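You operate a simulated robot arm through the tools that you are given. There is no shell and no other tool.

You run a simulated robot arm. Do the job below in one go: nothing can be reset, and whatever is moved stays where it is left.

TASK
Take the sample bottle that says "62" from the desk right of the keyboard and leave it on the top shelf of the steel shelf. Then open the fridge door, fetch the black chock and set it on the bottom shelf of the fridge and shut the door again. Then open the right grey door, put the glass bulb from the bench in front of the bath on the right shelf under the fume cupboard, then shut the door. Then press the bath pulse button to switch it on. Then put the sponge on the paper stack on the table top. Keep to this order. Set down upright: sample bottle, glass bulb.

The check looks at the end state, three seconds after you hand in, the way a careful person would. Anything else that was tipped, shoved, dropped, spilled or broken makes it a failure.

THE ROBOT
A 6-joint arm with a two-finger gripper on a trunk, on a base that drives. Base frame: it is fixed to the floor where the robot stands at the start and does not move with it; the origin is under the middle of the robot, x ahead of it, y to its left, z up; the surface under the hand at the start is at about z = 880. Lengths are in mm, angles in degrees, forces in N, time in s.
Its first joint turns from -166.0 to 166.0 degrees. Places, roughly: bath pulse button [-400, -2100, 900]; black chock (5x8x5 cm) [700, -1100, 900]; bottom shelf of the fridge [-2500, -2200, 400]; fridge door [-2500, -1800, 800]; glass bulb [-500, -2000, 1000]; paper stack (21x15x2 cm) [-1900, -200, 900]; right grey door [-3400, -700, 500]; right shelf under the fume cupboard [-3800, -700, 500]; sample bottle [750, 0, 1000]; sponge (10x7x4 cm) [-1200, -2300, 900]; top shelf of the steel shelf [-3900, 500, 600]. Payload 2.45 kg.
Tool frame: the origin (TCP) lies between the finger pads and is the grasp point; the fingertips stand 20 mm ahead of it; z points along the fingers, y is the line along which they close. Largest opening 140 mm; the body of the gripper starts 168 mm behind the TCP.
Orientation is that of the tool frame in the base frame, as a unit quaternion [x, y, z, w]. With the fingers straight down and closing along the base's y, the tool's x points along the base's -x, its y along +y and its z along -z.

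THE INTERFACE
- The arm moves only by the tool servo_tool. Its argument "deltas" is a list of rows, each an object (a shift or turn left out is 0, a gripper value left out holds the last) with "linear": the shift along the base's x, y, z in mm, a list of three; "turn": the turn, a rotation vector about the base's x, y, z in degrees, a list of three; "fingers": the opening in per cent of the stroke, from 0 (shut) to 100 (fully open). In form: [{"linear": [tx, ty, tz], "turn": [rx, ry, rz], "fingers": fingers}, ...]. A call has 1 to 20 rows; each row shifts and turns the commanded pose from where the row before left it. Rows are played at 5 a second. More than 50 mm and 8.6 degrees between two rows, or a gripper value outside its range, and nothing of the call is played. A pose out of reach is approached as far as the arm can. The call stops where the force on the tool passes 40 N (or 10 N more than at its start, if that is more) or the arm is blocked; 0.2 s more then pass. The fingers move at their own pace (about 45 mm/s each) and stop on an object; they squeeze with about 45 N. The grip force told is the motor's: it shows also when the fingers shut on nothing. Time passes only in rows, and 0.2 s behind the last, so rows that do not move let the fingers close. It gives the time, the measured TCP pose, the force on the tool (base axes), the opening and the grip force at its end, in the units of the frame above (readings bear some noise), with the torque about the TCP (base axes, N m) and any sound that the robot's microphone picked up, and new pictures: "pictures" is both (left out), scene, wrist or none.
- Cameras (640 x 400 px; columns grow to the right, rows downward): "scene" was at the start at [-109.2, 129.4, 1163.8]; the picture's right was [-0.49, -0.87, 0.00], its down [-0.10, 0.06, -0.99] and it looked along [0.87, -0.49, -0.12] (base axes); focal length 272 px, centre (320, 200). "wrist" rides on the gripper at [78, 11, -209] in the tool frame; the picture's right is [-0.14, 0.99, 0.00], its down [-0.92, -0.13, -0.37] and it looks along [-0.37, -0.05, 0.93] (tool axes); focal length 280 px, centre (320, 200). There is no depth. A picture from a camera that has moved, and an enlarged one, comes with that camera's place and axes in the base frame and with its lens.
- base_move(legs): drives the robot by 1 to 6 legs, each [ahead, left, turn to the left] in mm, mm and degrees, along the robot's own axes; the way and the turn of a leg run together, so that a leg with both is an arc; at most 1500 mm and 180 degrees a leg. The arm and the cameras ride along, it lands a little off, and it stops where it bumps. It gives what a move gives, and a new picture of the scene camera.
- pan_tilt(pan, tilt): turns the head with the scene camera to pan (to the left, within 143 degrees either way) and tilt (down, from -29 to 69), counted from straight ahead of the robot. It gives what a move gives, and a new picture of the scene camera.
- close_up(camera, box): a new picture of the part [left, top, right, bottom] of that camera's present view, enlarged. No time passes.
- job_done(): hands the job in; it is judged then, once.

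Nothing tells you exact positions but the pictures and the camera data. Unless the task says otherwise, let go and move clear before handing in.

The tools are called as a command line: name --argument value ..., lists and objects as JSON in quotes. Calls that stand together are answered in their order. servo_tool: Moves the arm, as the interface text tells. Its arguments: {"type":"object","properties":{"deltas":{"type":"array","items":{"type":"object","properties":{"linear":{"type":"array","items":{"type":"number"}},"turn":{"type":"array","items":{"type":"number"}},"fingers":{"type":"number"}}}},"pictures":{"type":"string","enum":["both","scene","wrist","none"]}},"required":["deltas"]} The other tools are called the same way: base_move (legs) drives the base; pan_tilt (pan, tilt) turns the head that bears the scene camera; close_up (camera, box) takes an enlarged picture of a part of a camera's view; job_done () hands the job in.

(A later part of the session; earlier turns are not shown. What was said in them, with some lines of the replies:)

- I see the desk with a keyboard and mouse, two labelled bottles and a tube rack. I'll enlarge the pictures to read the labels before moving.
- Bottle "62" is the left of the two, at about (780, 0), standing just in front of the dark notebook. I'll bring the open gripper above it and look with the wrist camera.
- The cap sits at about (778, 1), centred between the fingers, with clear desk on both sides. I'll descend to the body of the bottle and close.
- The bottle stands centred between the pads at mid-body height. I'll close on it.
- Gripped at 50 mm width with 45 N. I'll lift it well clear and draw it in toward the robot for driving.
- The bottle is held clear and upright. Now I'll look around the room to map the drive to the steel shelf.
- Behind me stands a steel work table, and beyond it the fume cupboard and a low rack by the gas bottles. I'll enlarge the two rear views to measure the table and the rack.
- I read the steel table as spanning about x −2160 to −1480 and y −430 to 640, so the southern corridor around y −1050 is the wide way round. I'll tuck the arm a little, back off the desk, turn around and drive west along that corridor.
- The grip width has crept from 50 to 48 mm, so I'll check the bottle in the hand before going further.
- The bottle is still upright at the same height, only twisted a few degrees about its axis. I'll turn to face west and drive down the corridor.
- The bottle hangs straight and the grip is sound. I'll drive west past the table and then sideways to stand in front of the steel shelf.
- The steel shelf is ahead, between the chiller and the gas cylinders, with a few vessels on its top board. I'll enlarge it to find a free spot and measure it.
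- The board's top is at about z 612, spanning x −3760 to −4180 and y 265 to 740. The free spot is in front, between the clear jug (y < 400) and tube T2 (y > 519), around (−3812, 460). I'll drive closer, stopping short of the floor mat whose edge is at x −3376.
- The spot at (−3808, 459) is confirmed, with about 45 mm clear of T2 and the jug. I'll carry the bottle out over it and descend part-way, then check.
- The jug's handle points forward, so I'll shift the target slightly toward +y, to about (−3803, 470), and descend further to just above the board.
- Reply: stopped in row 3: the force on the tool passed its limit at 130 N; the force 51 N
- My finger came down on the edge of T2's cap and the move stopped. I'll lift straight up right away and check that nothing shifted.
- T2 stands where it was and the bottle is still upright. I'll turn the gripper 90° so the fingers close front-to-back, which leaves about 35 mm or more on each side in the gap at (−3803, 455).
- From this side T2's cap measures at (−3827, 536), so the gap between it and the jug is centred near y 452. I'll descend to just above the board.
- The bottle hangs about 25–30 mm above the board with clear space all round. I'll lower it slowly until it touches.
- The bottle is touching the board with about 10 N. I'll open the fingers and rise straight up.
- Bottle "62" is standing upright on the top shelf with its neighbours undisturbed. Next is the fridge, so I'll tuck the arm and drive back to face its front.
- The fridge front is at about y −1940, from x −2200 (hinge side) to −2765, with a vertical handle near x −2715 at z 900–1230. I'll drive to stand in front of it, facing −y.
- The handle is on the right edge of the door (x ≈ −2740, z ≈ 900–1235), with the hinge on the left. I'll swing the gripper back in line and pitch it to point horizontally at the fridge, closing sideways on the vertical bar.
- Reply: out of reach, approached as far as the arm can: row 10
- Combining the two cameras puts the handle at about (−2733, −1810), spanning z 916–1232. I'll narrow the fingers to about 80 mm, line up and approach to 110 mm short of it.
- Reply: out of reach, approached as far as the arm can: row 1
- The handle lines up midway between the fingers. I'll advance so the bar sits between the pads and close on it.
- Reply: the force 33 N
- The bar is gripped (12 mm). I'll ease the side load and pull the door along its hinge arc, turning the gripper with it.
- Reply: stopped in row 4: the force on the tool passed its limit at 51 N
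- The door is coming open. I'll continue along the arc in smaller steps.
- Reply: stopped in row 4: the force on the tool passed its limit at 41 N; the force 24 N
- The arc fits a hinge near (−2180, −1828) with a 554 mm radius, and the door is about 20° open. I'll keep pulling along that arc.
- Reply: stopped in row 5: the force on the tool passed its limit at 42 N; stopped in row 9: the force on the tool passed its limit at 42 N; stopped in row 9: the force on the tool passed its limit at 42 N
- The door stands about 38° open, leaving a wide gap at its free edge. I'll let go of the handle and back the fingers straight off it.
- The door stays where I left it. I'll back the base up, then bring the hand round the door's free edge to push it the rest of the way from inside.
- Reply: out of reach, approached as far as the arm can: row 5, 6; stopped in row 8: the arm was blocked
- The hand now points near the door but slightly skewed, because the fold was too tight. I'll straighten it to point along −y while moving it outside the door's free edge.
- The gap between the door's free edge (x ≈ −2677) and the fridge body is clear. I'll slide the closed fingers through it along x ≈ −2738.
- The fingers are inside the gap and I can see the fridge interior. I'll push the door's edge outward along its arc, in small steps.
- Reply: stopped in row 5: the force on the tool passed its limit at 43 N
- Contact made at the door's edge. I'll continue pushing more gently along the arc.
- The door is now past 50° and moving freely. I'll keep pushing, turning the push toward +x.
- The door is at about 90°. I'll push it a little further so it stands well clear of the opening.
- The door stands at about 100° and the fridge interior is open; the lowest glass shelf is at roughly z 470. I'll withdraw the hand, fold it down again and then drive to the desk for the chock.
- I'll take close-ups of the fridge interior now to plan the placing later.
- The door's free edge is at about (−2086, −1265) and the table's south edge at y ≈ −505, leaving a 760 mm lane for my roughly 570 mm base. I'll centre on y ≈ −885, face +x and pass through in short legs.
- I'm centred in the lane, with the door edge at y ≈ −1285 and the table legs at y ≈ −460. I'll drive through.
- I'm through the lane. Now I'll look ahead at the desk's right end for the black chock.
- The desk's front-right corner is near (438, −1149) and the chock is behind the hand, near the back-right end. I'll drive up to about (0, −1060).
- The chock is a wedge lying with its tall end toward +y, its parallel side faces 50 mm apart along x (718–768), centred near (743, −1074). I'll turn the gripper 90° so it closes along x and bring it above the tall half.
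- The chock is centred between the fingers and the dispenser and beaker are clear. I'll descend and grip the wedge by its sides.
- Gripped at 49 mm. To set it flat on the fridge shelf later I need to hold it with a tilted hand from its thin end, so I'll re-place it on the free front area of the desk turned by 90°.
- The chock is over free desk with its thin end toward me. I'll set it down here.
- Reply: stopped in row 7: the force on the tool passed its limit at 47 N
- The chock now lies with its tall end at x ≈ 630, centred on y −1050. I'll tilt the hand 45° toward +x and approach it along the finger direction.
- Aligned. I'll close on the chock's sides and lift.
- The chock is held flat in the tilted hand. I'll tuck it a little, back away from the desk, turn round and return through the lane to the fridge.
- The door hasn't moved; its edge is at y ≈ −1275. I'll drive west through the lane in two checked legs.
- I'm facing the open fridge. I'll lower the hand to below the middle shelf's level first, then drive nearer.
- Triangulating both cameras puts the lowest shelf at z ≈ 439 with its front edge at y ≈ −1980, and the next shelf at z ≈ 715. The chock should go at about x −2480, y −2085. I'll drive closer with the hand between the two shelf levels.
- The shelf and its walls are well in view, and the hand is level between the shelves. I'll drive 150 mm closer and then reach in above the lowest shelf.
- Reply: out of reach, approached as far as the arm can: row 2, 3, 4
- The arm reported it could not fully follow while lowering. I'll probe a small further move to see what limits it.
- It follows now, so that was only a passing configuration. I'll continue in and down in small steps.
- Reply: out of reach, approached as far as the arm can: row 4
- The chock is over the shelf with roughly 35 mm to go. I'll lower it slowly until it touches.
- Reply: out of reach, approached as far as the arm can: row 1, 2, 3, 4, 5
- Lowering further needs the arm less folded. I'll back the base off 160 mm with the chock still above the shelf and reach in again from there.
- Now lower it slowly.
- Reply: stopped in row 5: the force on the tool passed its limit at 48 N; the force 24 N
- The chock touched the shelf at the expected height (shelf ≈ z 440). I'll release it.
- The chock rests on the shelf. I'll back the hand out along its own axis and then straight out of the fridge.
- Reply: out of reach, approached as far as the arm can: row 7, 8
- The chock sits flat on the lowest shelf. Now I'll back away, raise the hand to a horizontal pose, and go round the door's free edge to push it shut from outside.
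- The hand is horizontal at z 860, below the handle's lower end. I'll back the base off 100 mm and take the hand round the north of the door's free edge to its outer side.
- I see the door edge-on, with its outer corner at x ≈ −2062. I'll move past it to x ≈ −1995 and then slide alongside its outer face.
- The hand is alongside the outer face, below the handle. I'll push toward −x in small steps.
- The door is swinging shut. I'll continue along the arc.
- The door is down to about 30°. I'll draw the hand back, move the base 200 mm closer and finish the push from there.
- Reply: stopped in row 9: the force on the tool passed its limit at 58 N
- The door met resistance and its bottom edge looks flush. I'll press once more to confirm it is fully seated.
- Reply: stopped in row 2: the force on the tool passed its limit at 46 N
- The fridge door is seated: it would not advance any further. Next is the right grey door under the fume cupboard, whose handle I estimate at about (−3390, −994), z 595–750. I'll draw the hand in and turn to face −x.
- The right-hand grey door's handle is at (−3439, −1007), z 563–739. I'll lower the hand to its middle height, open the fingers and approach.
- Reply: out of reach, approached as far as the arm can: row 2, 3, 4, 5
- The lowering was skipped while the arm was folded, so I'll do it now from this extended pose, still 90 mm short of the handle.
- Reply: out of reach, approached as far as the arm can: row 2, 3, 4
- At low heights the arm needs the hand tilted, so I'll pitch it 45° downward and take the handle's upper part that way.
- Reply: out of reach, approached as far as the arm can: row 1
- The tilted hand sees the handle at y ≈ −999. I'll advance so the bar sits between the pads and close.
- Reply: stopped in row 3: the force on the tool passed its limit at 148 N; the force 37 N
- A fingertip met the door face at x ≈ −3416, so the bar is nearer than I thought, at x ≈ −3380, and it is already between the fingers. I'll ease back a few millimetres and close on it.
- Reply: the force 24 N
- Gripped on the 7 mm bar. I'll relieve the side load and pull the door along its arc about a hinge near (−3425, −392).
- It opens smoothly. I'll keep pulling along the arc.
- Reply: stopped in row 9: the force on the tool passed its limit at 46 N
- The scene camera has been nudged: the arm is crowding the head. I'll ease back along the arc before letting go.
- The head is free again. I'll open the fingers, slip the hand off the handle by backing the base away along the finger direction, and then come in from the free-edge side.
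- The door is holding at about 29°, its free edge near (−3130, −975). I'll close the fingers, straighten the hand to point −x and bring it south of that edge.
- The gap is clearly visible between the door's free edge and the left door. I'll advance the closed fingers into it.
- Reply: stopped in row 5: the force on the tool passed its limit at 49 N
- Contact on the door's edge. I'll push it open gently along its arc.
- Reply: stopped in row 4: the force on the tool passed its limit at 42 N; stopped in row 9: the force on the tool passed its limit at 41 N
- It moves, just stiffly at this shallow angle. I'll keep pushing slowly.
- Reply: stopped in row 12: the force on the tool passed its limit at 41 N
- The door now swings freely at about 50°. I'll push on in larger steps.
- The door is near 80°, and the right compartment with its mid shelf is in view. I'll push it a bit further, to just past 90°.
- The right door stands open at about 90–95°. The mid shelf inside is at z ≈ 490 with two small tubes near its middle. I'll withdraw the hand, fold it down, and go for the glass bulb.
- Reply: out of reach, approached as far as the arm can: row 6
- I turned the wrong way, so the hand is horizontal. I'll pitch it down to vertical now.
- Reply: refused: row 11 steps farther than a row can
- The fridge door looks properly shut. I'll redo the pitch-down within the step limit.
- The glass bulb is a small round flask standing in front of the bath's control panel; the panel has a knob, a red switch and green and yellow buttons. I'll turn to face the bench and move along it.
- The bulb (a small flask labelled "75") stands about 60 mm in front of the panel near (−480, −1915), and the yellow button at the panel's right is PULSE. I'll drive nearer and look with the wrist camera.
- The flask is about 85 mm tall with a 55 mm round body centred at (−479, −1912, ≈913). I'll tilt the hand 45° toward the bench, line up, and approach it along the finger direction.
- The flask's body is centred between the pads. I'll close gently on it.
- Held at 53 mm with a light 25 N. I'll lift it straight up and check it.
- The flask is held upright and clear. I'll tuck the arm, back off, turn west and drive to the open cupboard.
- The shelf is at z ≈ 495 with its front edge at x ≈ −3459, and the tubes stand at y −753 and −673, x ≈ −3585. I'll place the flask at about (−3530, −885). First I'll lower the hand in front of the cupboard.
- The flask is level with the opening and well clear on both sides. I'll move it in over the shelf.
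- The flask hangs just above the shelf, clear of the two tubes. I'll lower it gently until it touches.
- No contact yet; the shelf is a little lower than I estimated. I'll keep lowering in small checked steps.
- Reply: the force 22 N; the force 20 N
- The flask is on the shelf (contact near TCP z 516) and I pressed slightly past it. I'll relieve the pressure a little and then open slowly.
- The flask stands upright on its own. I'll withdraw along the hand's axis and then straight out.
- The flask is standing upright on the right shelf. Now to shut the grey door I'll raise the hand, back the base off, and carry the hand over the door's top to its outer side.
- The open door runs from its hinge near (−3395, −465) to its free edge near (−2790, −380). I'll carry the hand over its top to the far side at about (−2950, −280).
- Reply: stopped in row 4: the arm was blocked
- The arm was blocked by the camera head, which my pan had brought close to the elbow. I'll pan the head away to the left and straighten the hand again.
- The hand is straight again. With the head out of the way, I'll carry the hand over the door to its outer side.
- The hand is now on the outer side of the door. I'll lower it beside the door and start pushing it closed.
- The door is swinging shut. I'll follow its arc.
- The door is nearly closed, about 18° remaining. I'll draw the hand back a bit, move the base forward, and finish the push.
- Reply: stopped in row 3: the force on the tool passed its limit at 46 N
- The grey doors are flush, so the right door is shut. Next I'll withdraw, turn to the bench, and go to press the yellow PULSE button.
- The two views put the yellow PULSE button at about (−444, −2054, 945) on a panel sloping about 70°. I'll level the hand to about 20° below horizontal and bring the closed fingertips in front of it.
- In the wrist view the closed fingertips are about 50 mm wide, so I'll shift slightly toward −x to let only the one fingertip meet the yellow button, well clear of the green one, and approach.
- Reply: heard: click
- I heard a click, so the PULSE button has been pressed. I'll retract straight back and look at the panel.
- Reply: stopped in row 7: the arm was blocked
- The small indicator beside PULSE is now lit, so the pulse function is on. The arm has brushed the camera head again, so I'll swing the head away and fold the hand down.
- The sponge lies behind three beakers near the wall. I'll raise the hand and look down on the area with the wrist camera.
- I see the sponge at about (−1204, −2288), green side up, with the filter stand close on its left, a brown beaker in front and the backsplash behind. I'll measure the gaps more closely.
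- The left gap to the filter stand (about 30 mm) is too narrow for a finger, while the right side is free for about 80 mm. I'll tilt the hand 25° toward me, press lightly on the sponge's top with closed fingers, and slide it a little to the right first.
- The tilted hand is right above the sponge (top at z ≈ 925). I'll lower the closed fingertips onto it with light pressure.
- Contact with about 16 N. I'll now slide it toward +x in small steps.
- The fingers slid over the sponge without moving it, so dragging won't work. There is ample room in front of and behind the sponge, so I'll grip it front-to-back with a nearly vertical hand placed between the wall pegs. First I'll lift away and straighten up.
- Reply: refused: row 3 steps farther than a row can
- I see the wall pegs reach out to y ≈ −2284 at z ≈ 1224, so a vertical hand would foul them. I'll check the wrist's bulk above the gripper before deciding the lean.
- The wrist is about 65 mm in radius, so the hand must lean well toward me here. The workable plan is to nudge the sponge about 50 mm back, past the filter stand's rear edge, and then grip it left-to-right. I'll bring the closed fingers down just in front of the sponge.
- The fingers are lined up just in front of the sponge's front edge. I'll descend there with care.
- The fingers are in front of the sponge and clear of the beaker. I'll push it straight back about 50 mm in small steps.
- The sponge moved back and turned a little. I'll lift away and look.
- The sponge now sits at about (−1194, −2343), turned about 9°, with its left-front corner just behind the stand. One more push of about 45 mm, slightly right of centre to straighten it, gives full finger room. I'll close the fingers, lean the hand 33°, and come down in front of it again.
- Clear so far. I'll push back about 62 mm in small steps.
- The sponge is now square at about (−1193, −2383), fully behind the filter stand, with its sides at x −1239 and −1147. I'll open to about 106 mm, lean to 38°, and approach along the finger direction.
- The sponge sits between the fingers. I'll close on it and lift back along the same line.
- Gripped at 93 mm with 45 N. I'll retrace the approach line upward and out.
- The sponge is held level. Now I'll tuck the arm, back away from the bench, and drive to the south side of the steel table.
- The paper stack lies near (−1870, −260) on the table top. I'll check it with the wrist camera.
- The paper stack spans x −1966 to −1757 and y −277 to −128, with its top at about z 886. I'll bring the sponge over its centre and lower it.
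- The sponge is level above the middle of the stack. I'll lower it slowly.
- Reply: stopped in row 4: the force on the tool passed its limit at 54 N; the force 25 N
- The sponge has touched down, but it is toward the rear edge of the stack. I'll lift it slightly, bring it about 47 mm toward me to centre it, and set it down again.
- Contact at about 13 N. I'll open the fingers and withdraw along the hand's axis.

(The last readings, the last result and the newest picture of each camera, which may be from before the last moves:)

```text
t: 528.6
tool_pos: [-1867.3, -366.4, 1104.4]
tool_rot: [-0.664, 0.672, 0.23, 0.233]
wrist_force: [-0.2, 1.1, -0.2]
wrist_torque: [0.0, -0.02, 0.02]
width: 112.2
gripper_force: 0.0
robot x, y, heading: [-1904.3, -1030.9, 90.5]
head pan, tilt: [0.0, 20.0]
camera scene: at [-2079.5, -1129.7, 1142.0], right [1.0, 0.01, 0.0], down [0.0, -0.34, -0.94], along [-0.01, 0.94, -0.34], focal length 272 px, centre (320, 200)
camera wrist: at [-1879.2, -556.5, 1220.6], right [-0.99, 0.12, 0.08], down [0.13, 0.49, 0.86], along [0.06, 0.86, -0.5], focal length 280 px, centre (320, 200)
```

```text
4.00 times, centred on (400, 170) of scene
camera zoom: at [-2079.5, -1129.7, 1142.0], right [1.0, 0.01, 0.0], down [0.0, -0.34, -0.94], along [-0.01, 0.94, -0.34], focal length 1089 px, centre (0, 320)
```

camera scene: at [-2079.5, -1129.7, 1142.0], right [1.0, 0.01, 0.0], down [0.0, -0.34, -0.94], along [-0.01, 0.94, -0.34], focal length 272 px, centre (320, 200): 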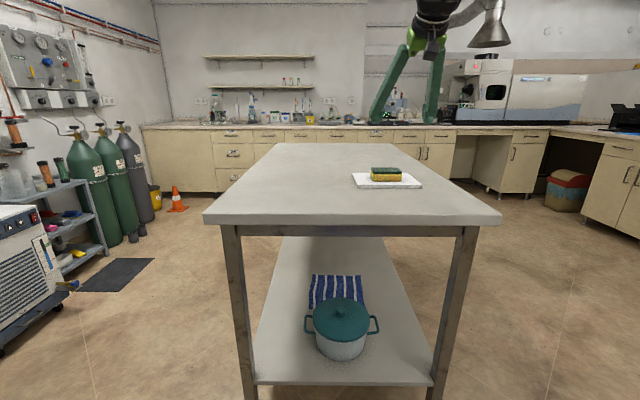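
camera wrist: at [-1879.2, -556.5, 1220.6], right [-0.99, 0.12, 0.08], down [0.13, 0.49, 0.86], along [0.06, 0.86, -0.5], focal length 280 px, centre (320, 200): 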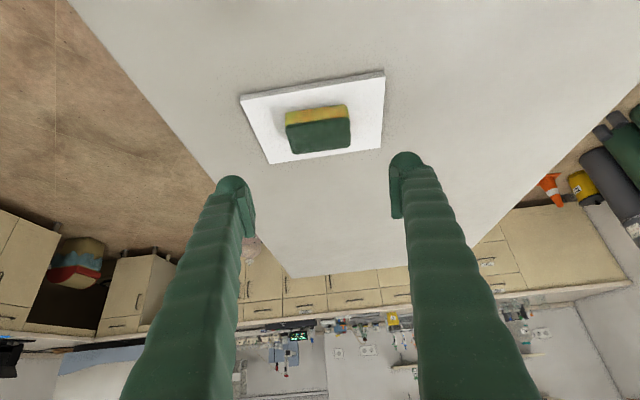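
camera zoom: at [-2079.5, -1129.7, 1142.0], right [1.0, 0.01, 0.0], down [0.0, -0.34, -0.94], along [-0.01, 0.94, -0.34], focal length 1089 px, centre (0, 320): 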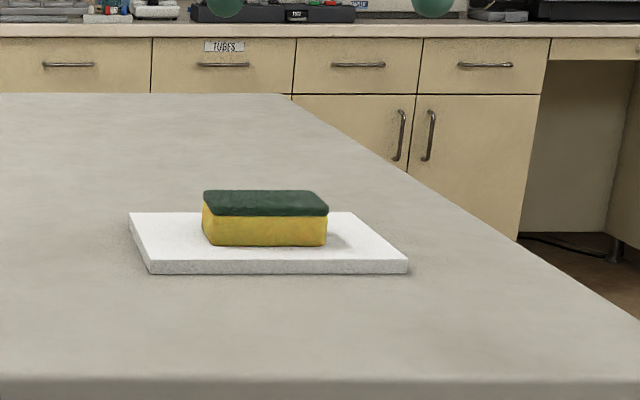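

The sponge sits squarely on the paper stack. Before handing in I'll look over the other results: the steel shelf, the grey doors, the fridge and the bench.

pan_tilt --pan 60 --tilt 15

close_up --camera "scene" --box '[0, 100, 640, 300]'

pan_tilt --pan 143 --tilt 10

pan_tilt --pan -143 --tilt 12

close_up --camera "scene" --box '[160, 100, 640, 300]'

```text
t: 529.9
tool_pos: [-1866.7, -366.4, 1104.3]
tool_rot: [-0.665, 0.672, 0.228, 0.232]
wrist_force: [0.1, 0.3, -0.1]
wrist_torque: [0.0, 0.01, -0.03]
width: 112.0
gripper_force: 0.0
robot x, y, heading: [-1903.8, -1030.0, 90.6]
head pan, tilt: [60.0, 15.0]
camera scene: at [-2160.0, -1176.7, 1150.1], right [0.49, 0.87, 0.0], down [0.23, -0.13, -0.97], along [-0.84, 0.48, -0.26], focal length 272 px, centre (320, 200)
```

scene: 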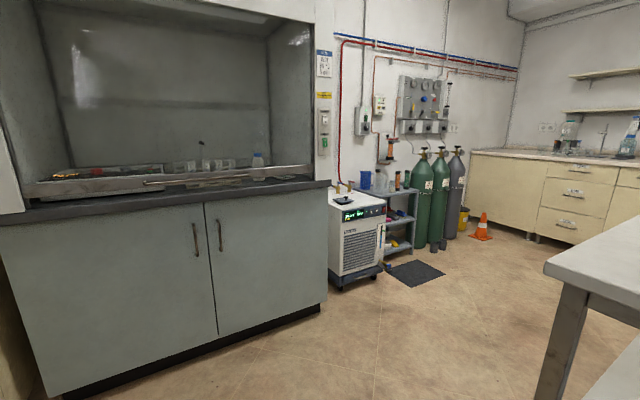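

```text
1.00 times, centred on (320, 200) of scene (not enlarged: the box is as wide or as high as the picture)
camera zoom: at [-2160.0, -1176.7, 1150.1], right [0.49, 0.87, 0.0], down [0.23, -0.13, -0.97], along [-0.84, 0.48, -0.26], focal length 272 px, centre (320, 200)
```

zoom: 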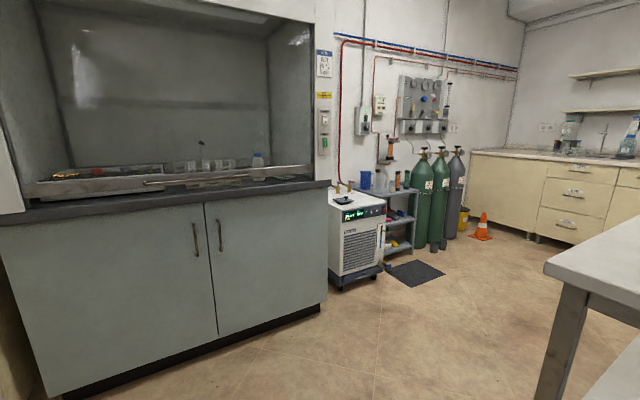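

```text
t: 531.4
tool_pos: [-1866.2, -366.2, 1104.7]
tool_rot: [-0.664, 0.672, 0.231, 0.233]
wrist_force: [0.0, -0.8, 0.1]
wrist_torque: [-0.01, -0.01, 0.02]
width: 111.9
gripper_force: 0.1
robot x, y, heading: [-1905.9, -1032.9, 90.6]
head pan, tilt: [143.0, 10.0]
camera scene: at [-2134.2, -1297.5, 1158.3], right [-0.8, 0.6, 0.0], down [0.1, 0.14, -0.98], along [-0.59, -0.79, -0.17], focal length 272 px, centre (320, 200)
```

scene: 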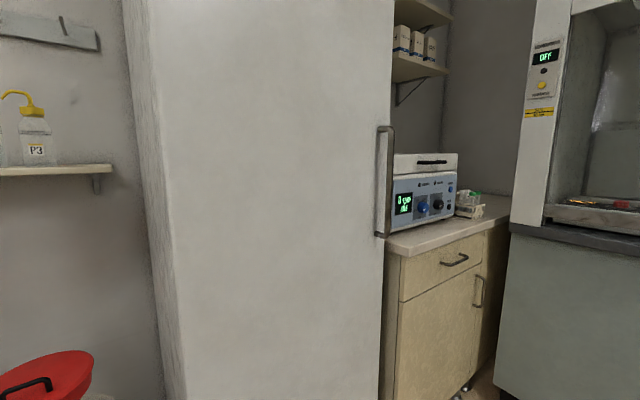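

```text
t: 535.4
tool_pos: [-1867.0, -366.2, 1104.5]
tool_rot: [-0.665, 0.672, 0.229, 0.232]
wrist_force: [0.2, 1.0, 0.5]
wrist_torque: [0.01, -0.02, -0.01]
width: 112.2
gripper_force: 0.0
robot x, y, heading: [-1903.8, -1030.2, 90.6]
head pan, tilt: [-143.0, 12.0]
camera scene: at [-2022.0, -1296.9, 1155.0], right [-0.79, -0.61, 0.0], down [-0.13, 0.17, -0.98], along [0.6, -0.78, -0.21], focal length 272 px, centre (320, 200)
```

scene: 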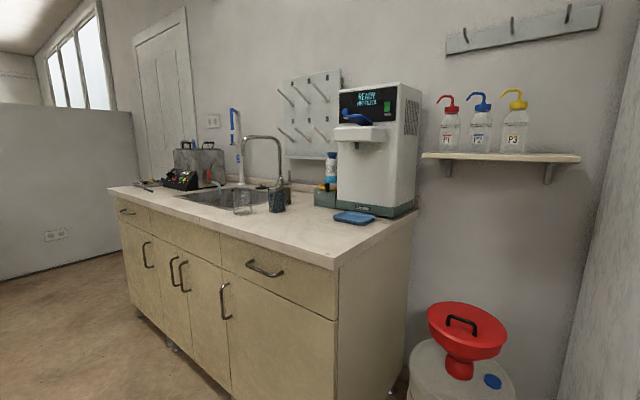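

```text
1.33 times, centred on (400, 200) of scene
camera zoom: at [-2022.0, -1296.9, 1155.0], right [-0.79, -0.61, 0.0], down [-0.13, 0.17, -0.98], along [0.6, -0.78, -0.21], focal length 363 px, centre (213, 200)
```

zoom: 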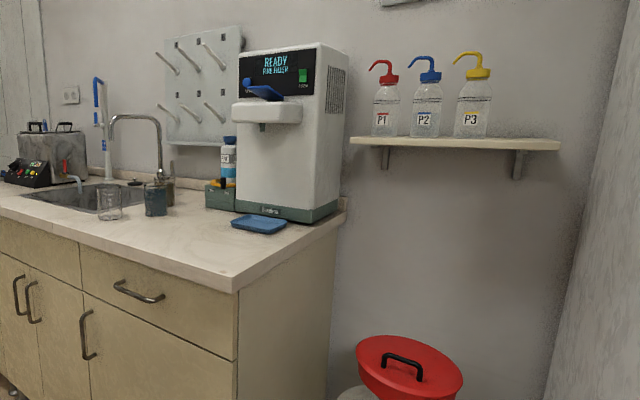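

The shelf, grey doors and bench all look in order. I'll take closer looks at the bath's indicator and at the fridge door's edges.

close_up --camera "scene" --box '[140, 130, 300, 220]'

pan_tilt --pan 143 --tilt -20

pan_tilt --pan 125 --tilt 40

```text
4.00 times, centred on (220, 175) of scene
camera zoom: at [-2022.0, -1296.9, 1155.0], right [-0.79, -0.61, 0.0], down [-0.13, 0.17, -0.98], along [0.6, -0.78, -0.21], focal length 1089 px, centre (720, 300)
```

zoom: 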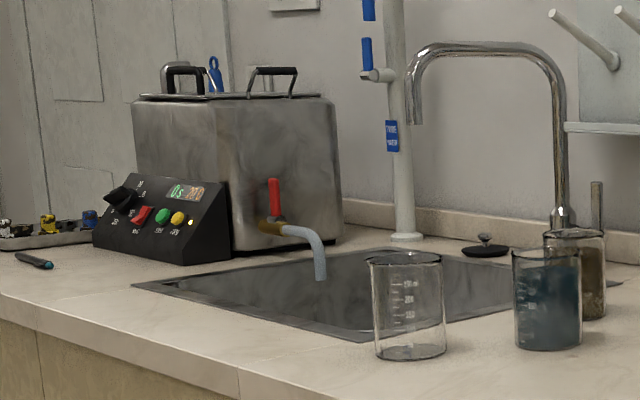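

```text
t: 539.3
tool_pos: [-1866.6, -365.3, 1104.5]
tool_rot: [-0.665, 0.672, 0.229, 0.233]
wrist_force: [0.1, -0.5, 0.9]
wrist_torque: [0.0, 0.02, -0.01]
width: 112.1
gripper_force: 0.2
robot x, y, heading: [-1903.2, -1029.9, 90.4]
head pan, tilt: [143.0, -20.0]
camera scene: at [-2124.0, -1283.9, 1203.6], right [-0.8, 0.6, 0.0], down [-0.2, -0.27, -0.94], along [-0.56, -0.75, 0.34], focal length 272 px, centre (320, 200)
```

scene: 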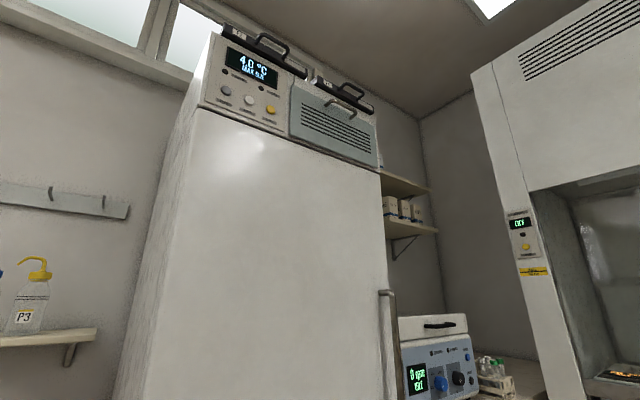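

```text
t: 540.6
tool_pos: [-1866.7, -365.2, 1104.6]
tool_rot: [-0.665, 0.672, 0.229, 0.233]
wrist_force: [1.3, 0.6, 0.3]
wrist_torque: [0.0, -0.02, -0.02]
width: 111.9
gripper_force: 0.2
robot x, y, heading: [-1906.5, -1031.0, 90.5]
head pan, tilt: [125.0, 40.0]
camera scene: at [-2148.0, -1272.2, 1110.6], right [-0.58, 0.81, 0.0], down [0.52, 0.37, -0.77], along [-0.62, -0.44, -0.64], focal length 272 px, centre (320, 200)
```

scene: 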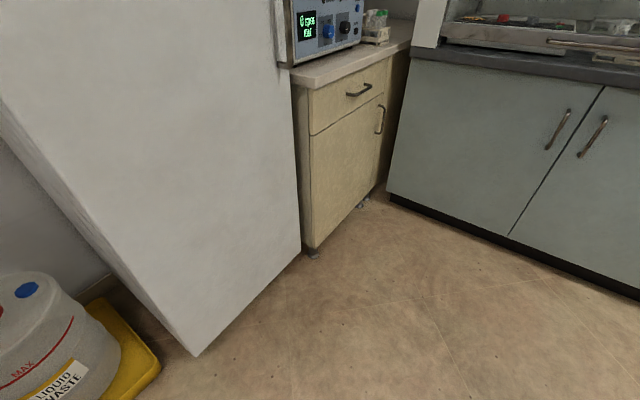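

pan_tilt --pan 143 --tilt -20

close_up --camera "scene" --box '[160, 60, 400, 220]'

close_up --camera "scene" --box '[340, 130, 420, 200]'

```text
t: 541.9
tool_pos: [-1868.0, -366.0, 1104.6]
tool_rot: [-0.664, 0.672, 0.229, 0.233]
wrist_force: [0.2, -0.6, -0.3]
wrist_torque: [0.01, -0.01, 0.02]
width: 111.9
gripper_force: 0.1
robot x, y, heading: [-1907.6, -1034.8, 90.4]
head pan, tilt: [143.0, -20.0]
camera scene: at [-2124.1, -1284.0, 1203.5], right [-0.8, 0.6, 0.0], down [-0.2, -0.27, -0.94], along [-0.56, -0.76, 0.34], focal length 272 px, centre (320, 200)
```

scene: 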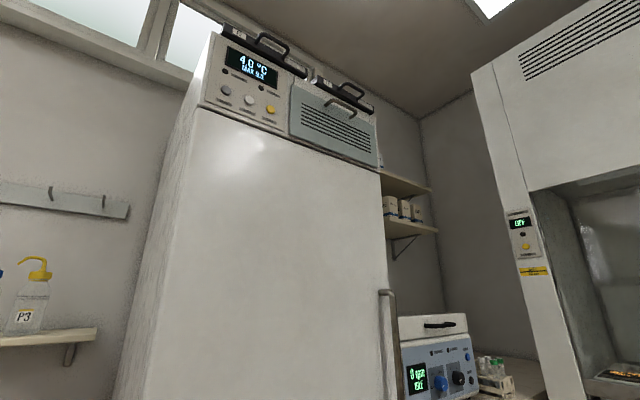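

```text
2.50 times, centred on (280, 140) of scene
camera zoom: at [-2124.1, -1284.0, 1203.5], right [-0.8, 0.6, 0.0], down [-0.2, -0.27, -0.94], along [-0.56, -0.76, 0.34], focal length 681 px, centre (420, 350)
```

zoom: 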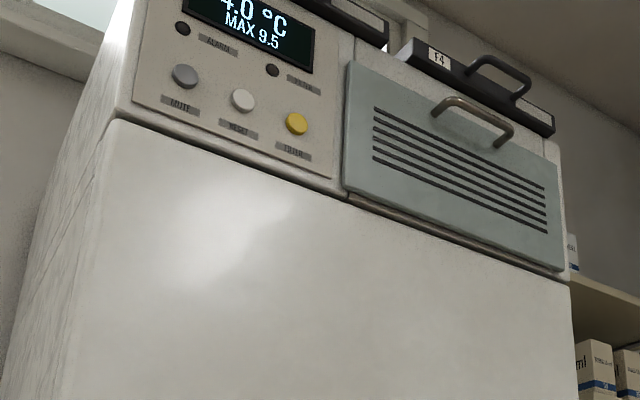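

```text
5.71 times, centred on (380, 165) of scene
camera zoom: at [-2124.1, -1284.0, 1203.5], right [-0.8, 0.6, 0.0], down [-0.2, -0.27, -0.94], along [-0.56, -0.76, 0.34], focal length 1556 px, centre (-23, 400)
```

zoom: 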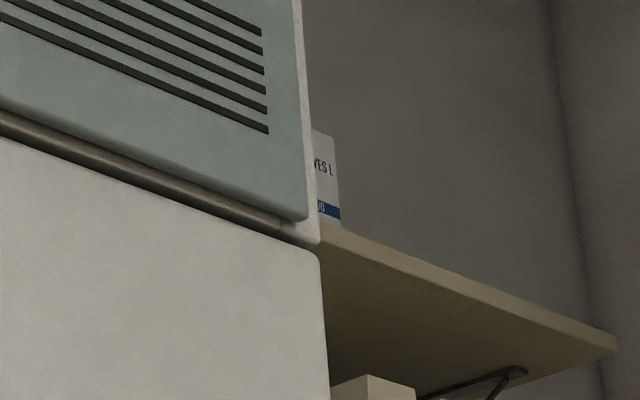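

pan_tilt --pan -143 --tilt 12

close_up --camera "scene" --box '[160, 160, 210, 200]'

pan_tilt --pan 60 --tilt 15

close_up --camera "scene" --box '[325, 150, 425, 230]'

close_up --camera "scene" --box '[100, 170, 340, 350]'

```text
t: 545.8
tool_pos: [-1867.4, -366.3, 1105.3]
tool_rot: [-0.664, 0.672, 0.229, 0.233]
wrist_force: [-0.1, -0.8, -0.8]
wrist_torque: [0.02, 0.0, -0.03]
width: 111.9
gripper_force: 0.0
robot x, y, heading: [-1908.2, -1034.6, 90.7]
head pan, tilt: [-143.0, 12.0]
camera scene: at [-2022.0, -1296.9, 1155.0], right [-0.79, -0.61, 0.0], down [-0.13, 0.16, -0.98], along [0.6, -0.78, -0.21], focal length 272 px, centre (320, 200)
```

scene: 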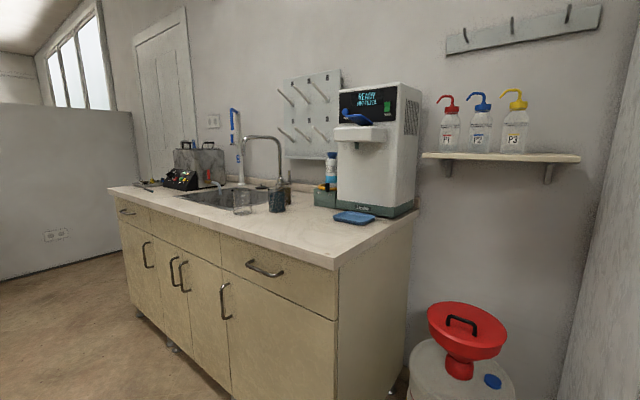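

```text
10.00 times, centred on (185, 180) of scene
camera zoom: at [-2022.0, -1296.9, 1155.0], right [-0.79, -0.61, 0.0], down [-0.13, 0.16, -0.98], along [0.6, -0.78, -0.21], focal length 2723 px, centre (1670, 400)
```

zoom: 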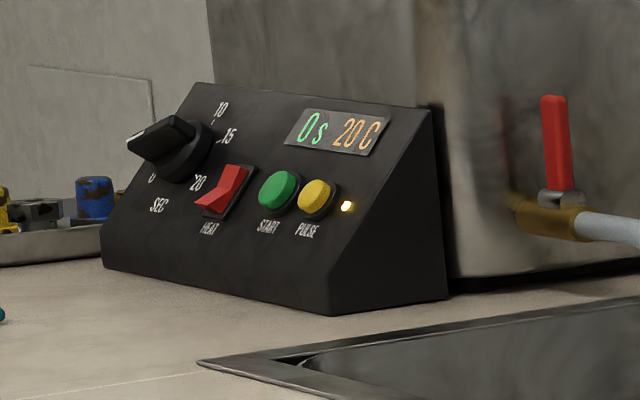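

```text
t: 548.8
tool_pos: [-1866.7, -365.9, 1105.0]
tool_rot: [-0.664, 0.672, 0.229, 0.233]
wrist_force: [0.4, 0.7, 0.1]
wrist_torque: [-0.01, 0.02, 0.03]
width: 111.6
gripper_force: 0.0
robot x, y, heading: [-1903.5, -1033.8, 90.2]
head pan, tilt: [60.0, 15.0]
camera scene: at [-2160.0, -1176.8, 1150.1], right [0.49, 0.87, 0.0], down [0.23, -0.13, -0.97], along [-0.84, 0.48, -0.26], focal length 272 px, centre (320, 200)
```

scene: 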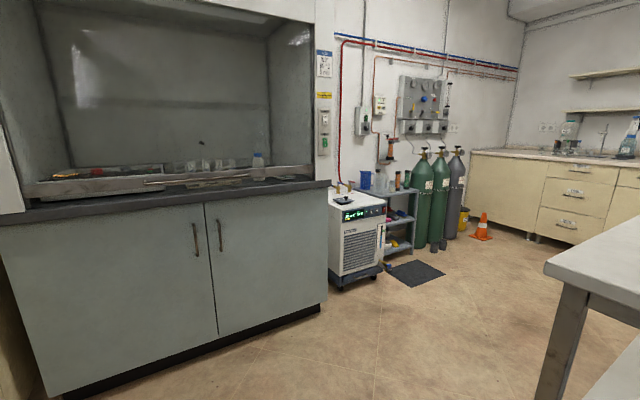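

```text
5.00 times, centred on (375, 190) of scene
camera zoom: at [-2160.0, -1176.8, 1150.1], right [0.49, 0.87, 0.0], down [0.23, -0.13, -0.97], along [-0.84, 0.48, -0.26], focal length 1362 px, centre (45, 250)
```

zoom: 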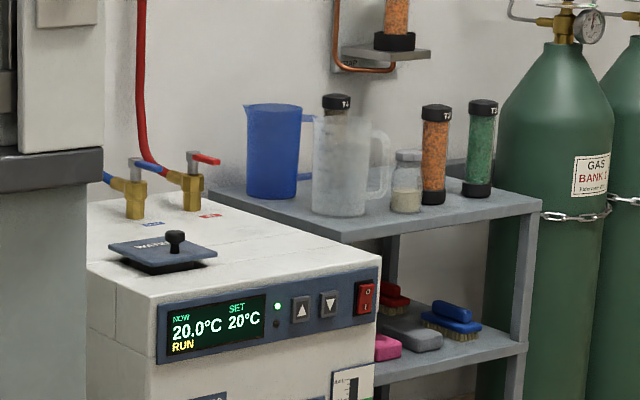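

```text
2.22 times, centred on (220, 260) of scene
camera zoom: at [-2160.0, -1176.8, 1150.1], right [0.49, 0.87, 0.0], down [0.23, -0.13, -0.97], along [-0.84, 0.48, -0.26], focal length 605 px, centre (542, 67)
```

zoom: 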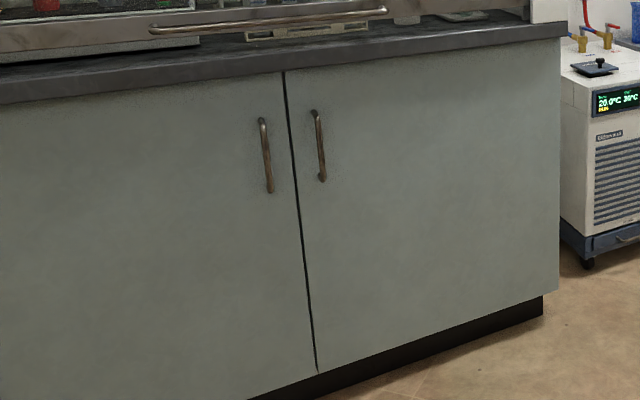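

All results check out: bottle "62" is upright on the steel shelf, the chock is in the closed fridge, and the flask is behind the shut grey door. The PULSE light is lit and the sponge is on the paper stack. The gripper is empty and clear, so I'm handing in.

job_done

```text
The job is handed in.
```

I carried out all five parts of the job in the order you gave and handed it in. The verdict of the check has not come back to me. From the last pictures, this is how things stand:

- **Sample bottle "62":** it stands upright on the top shelf of the steel shelf. On the way down a finger came down on the cap of tube T2 and pressed it with about 130 N. The tube did not move, and I then set the bottle down from another angle.
- **Fridge:** the black chock lies flat on the lowest glass shelf, and the door is shut and flush. I took the lowest glass shelf, not the fridge floor, to be the bottom shelf.
- **Right grey door:** the glass bulb stands upright on the middle shelf behind it, and the door is shut level with its neighbour.
- **Bath pulse button:** I pressed it once, heard a click, and the small light beside it is on.
- **Sponge:** it lies level near the middle of the paper stack. To get a grip I first pushed it back about 90 mm on the bench; nothing else there looked moved.

The arm brushed the camera head a few times, but the head swung back and worked normally afterwards. The gripper is empty and clear of everything.
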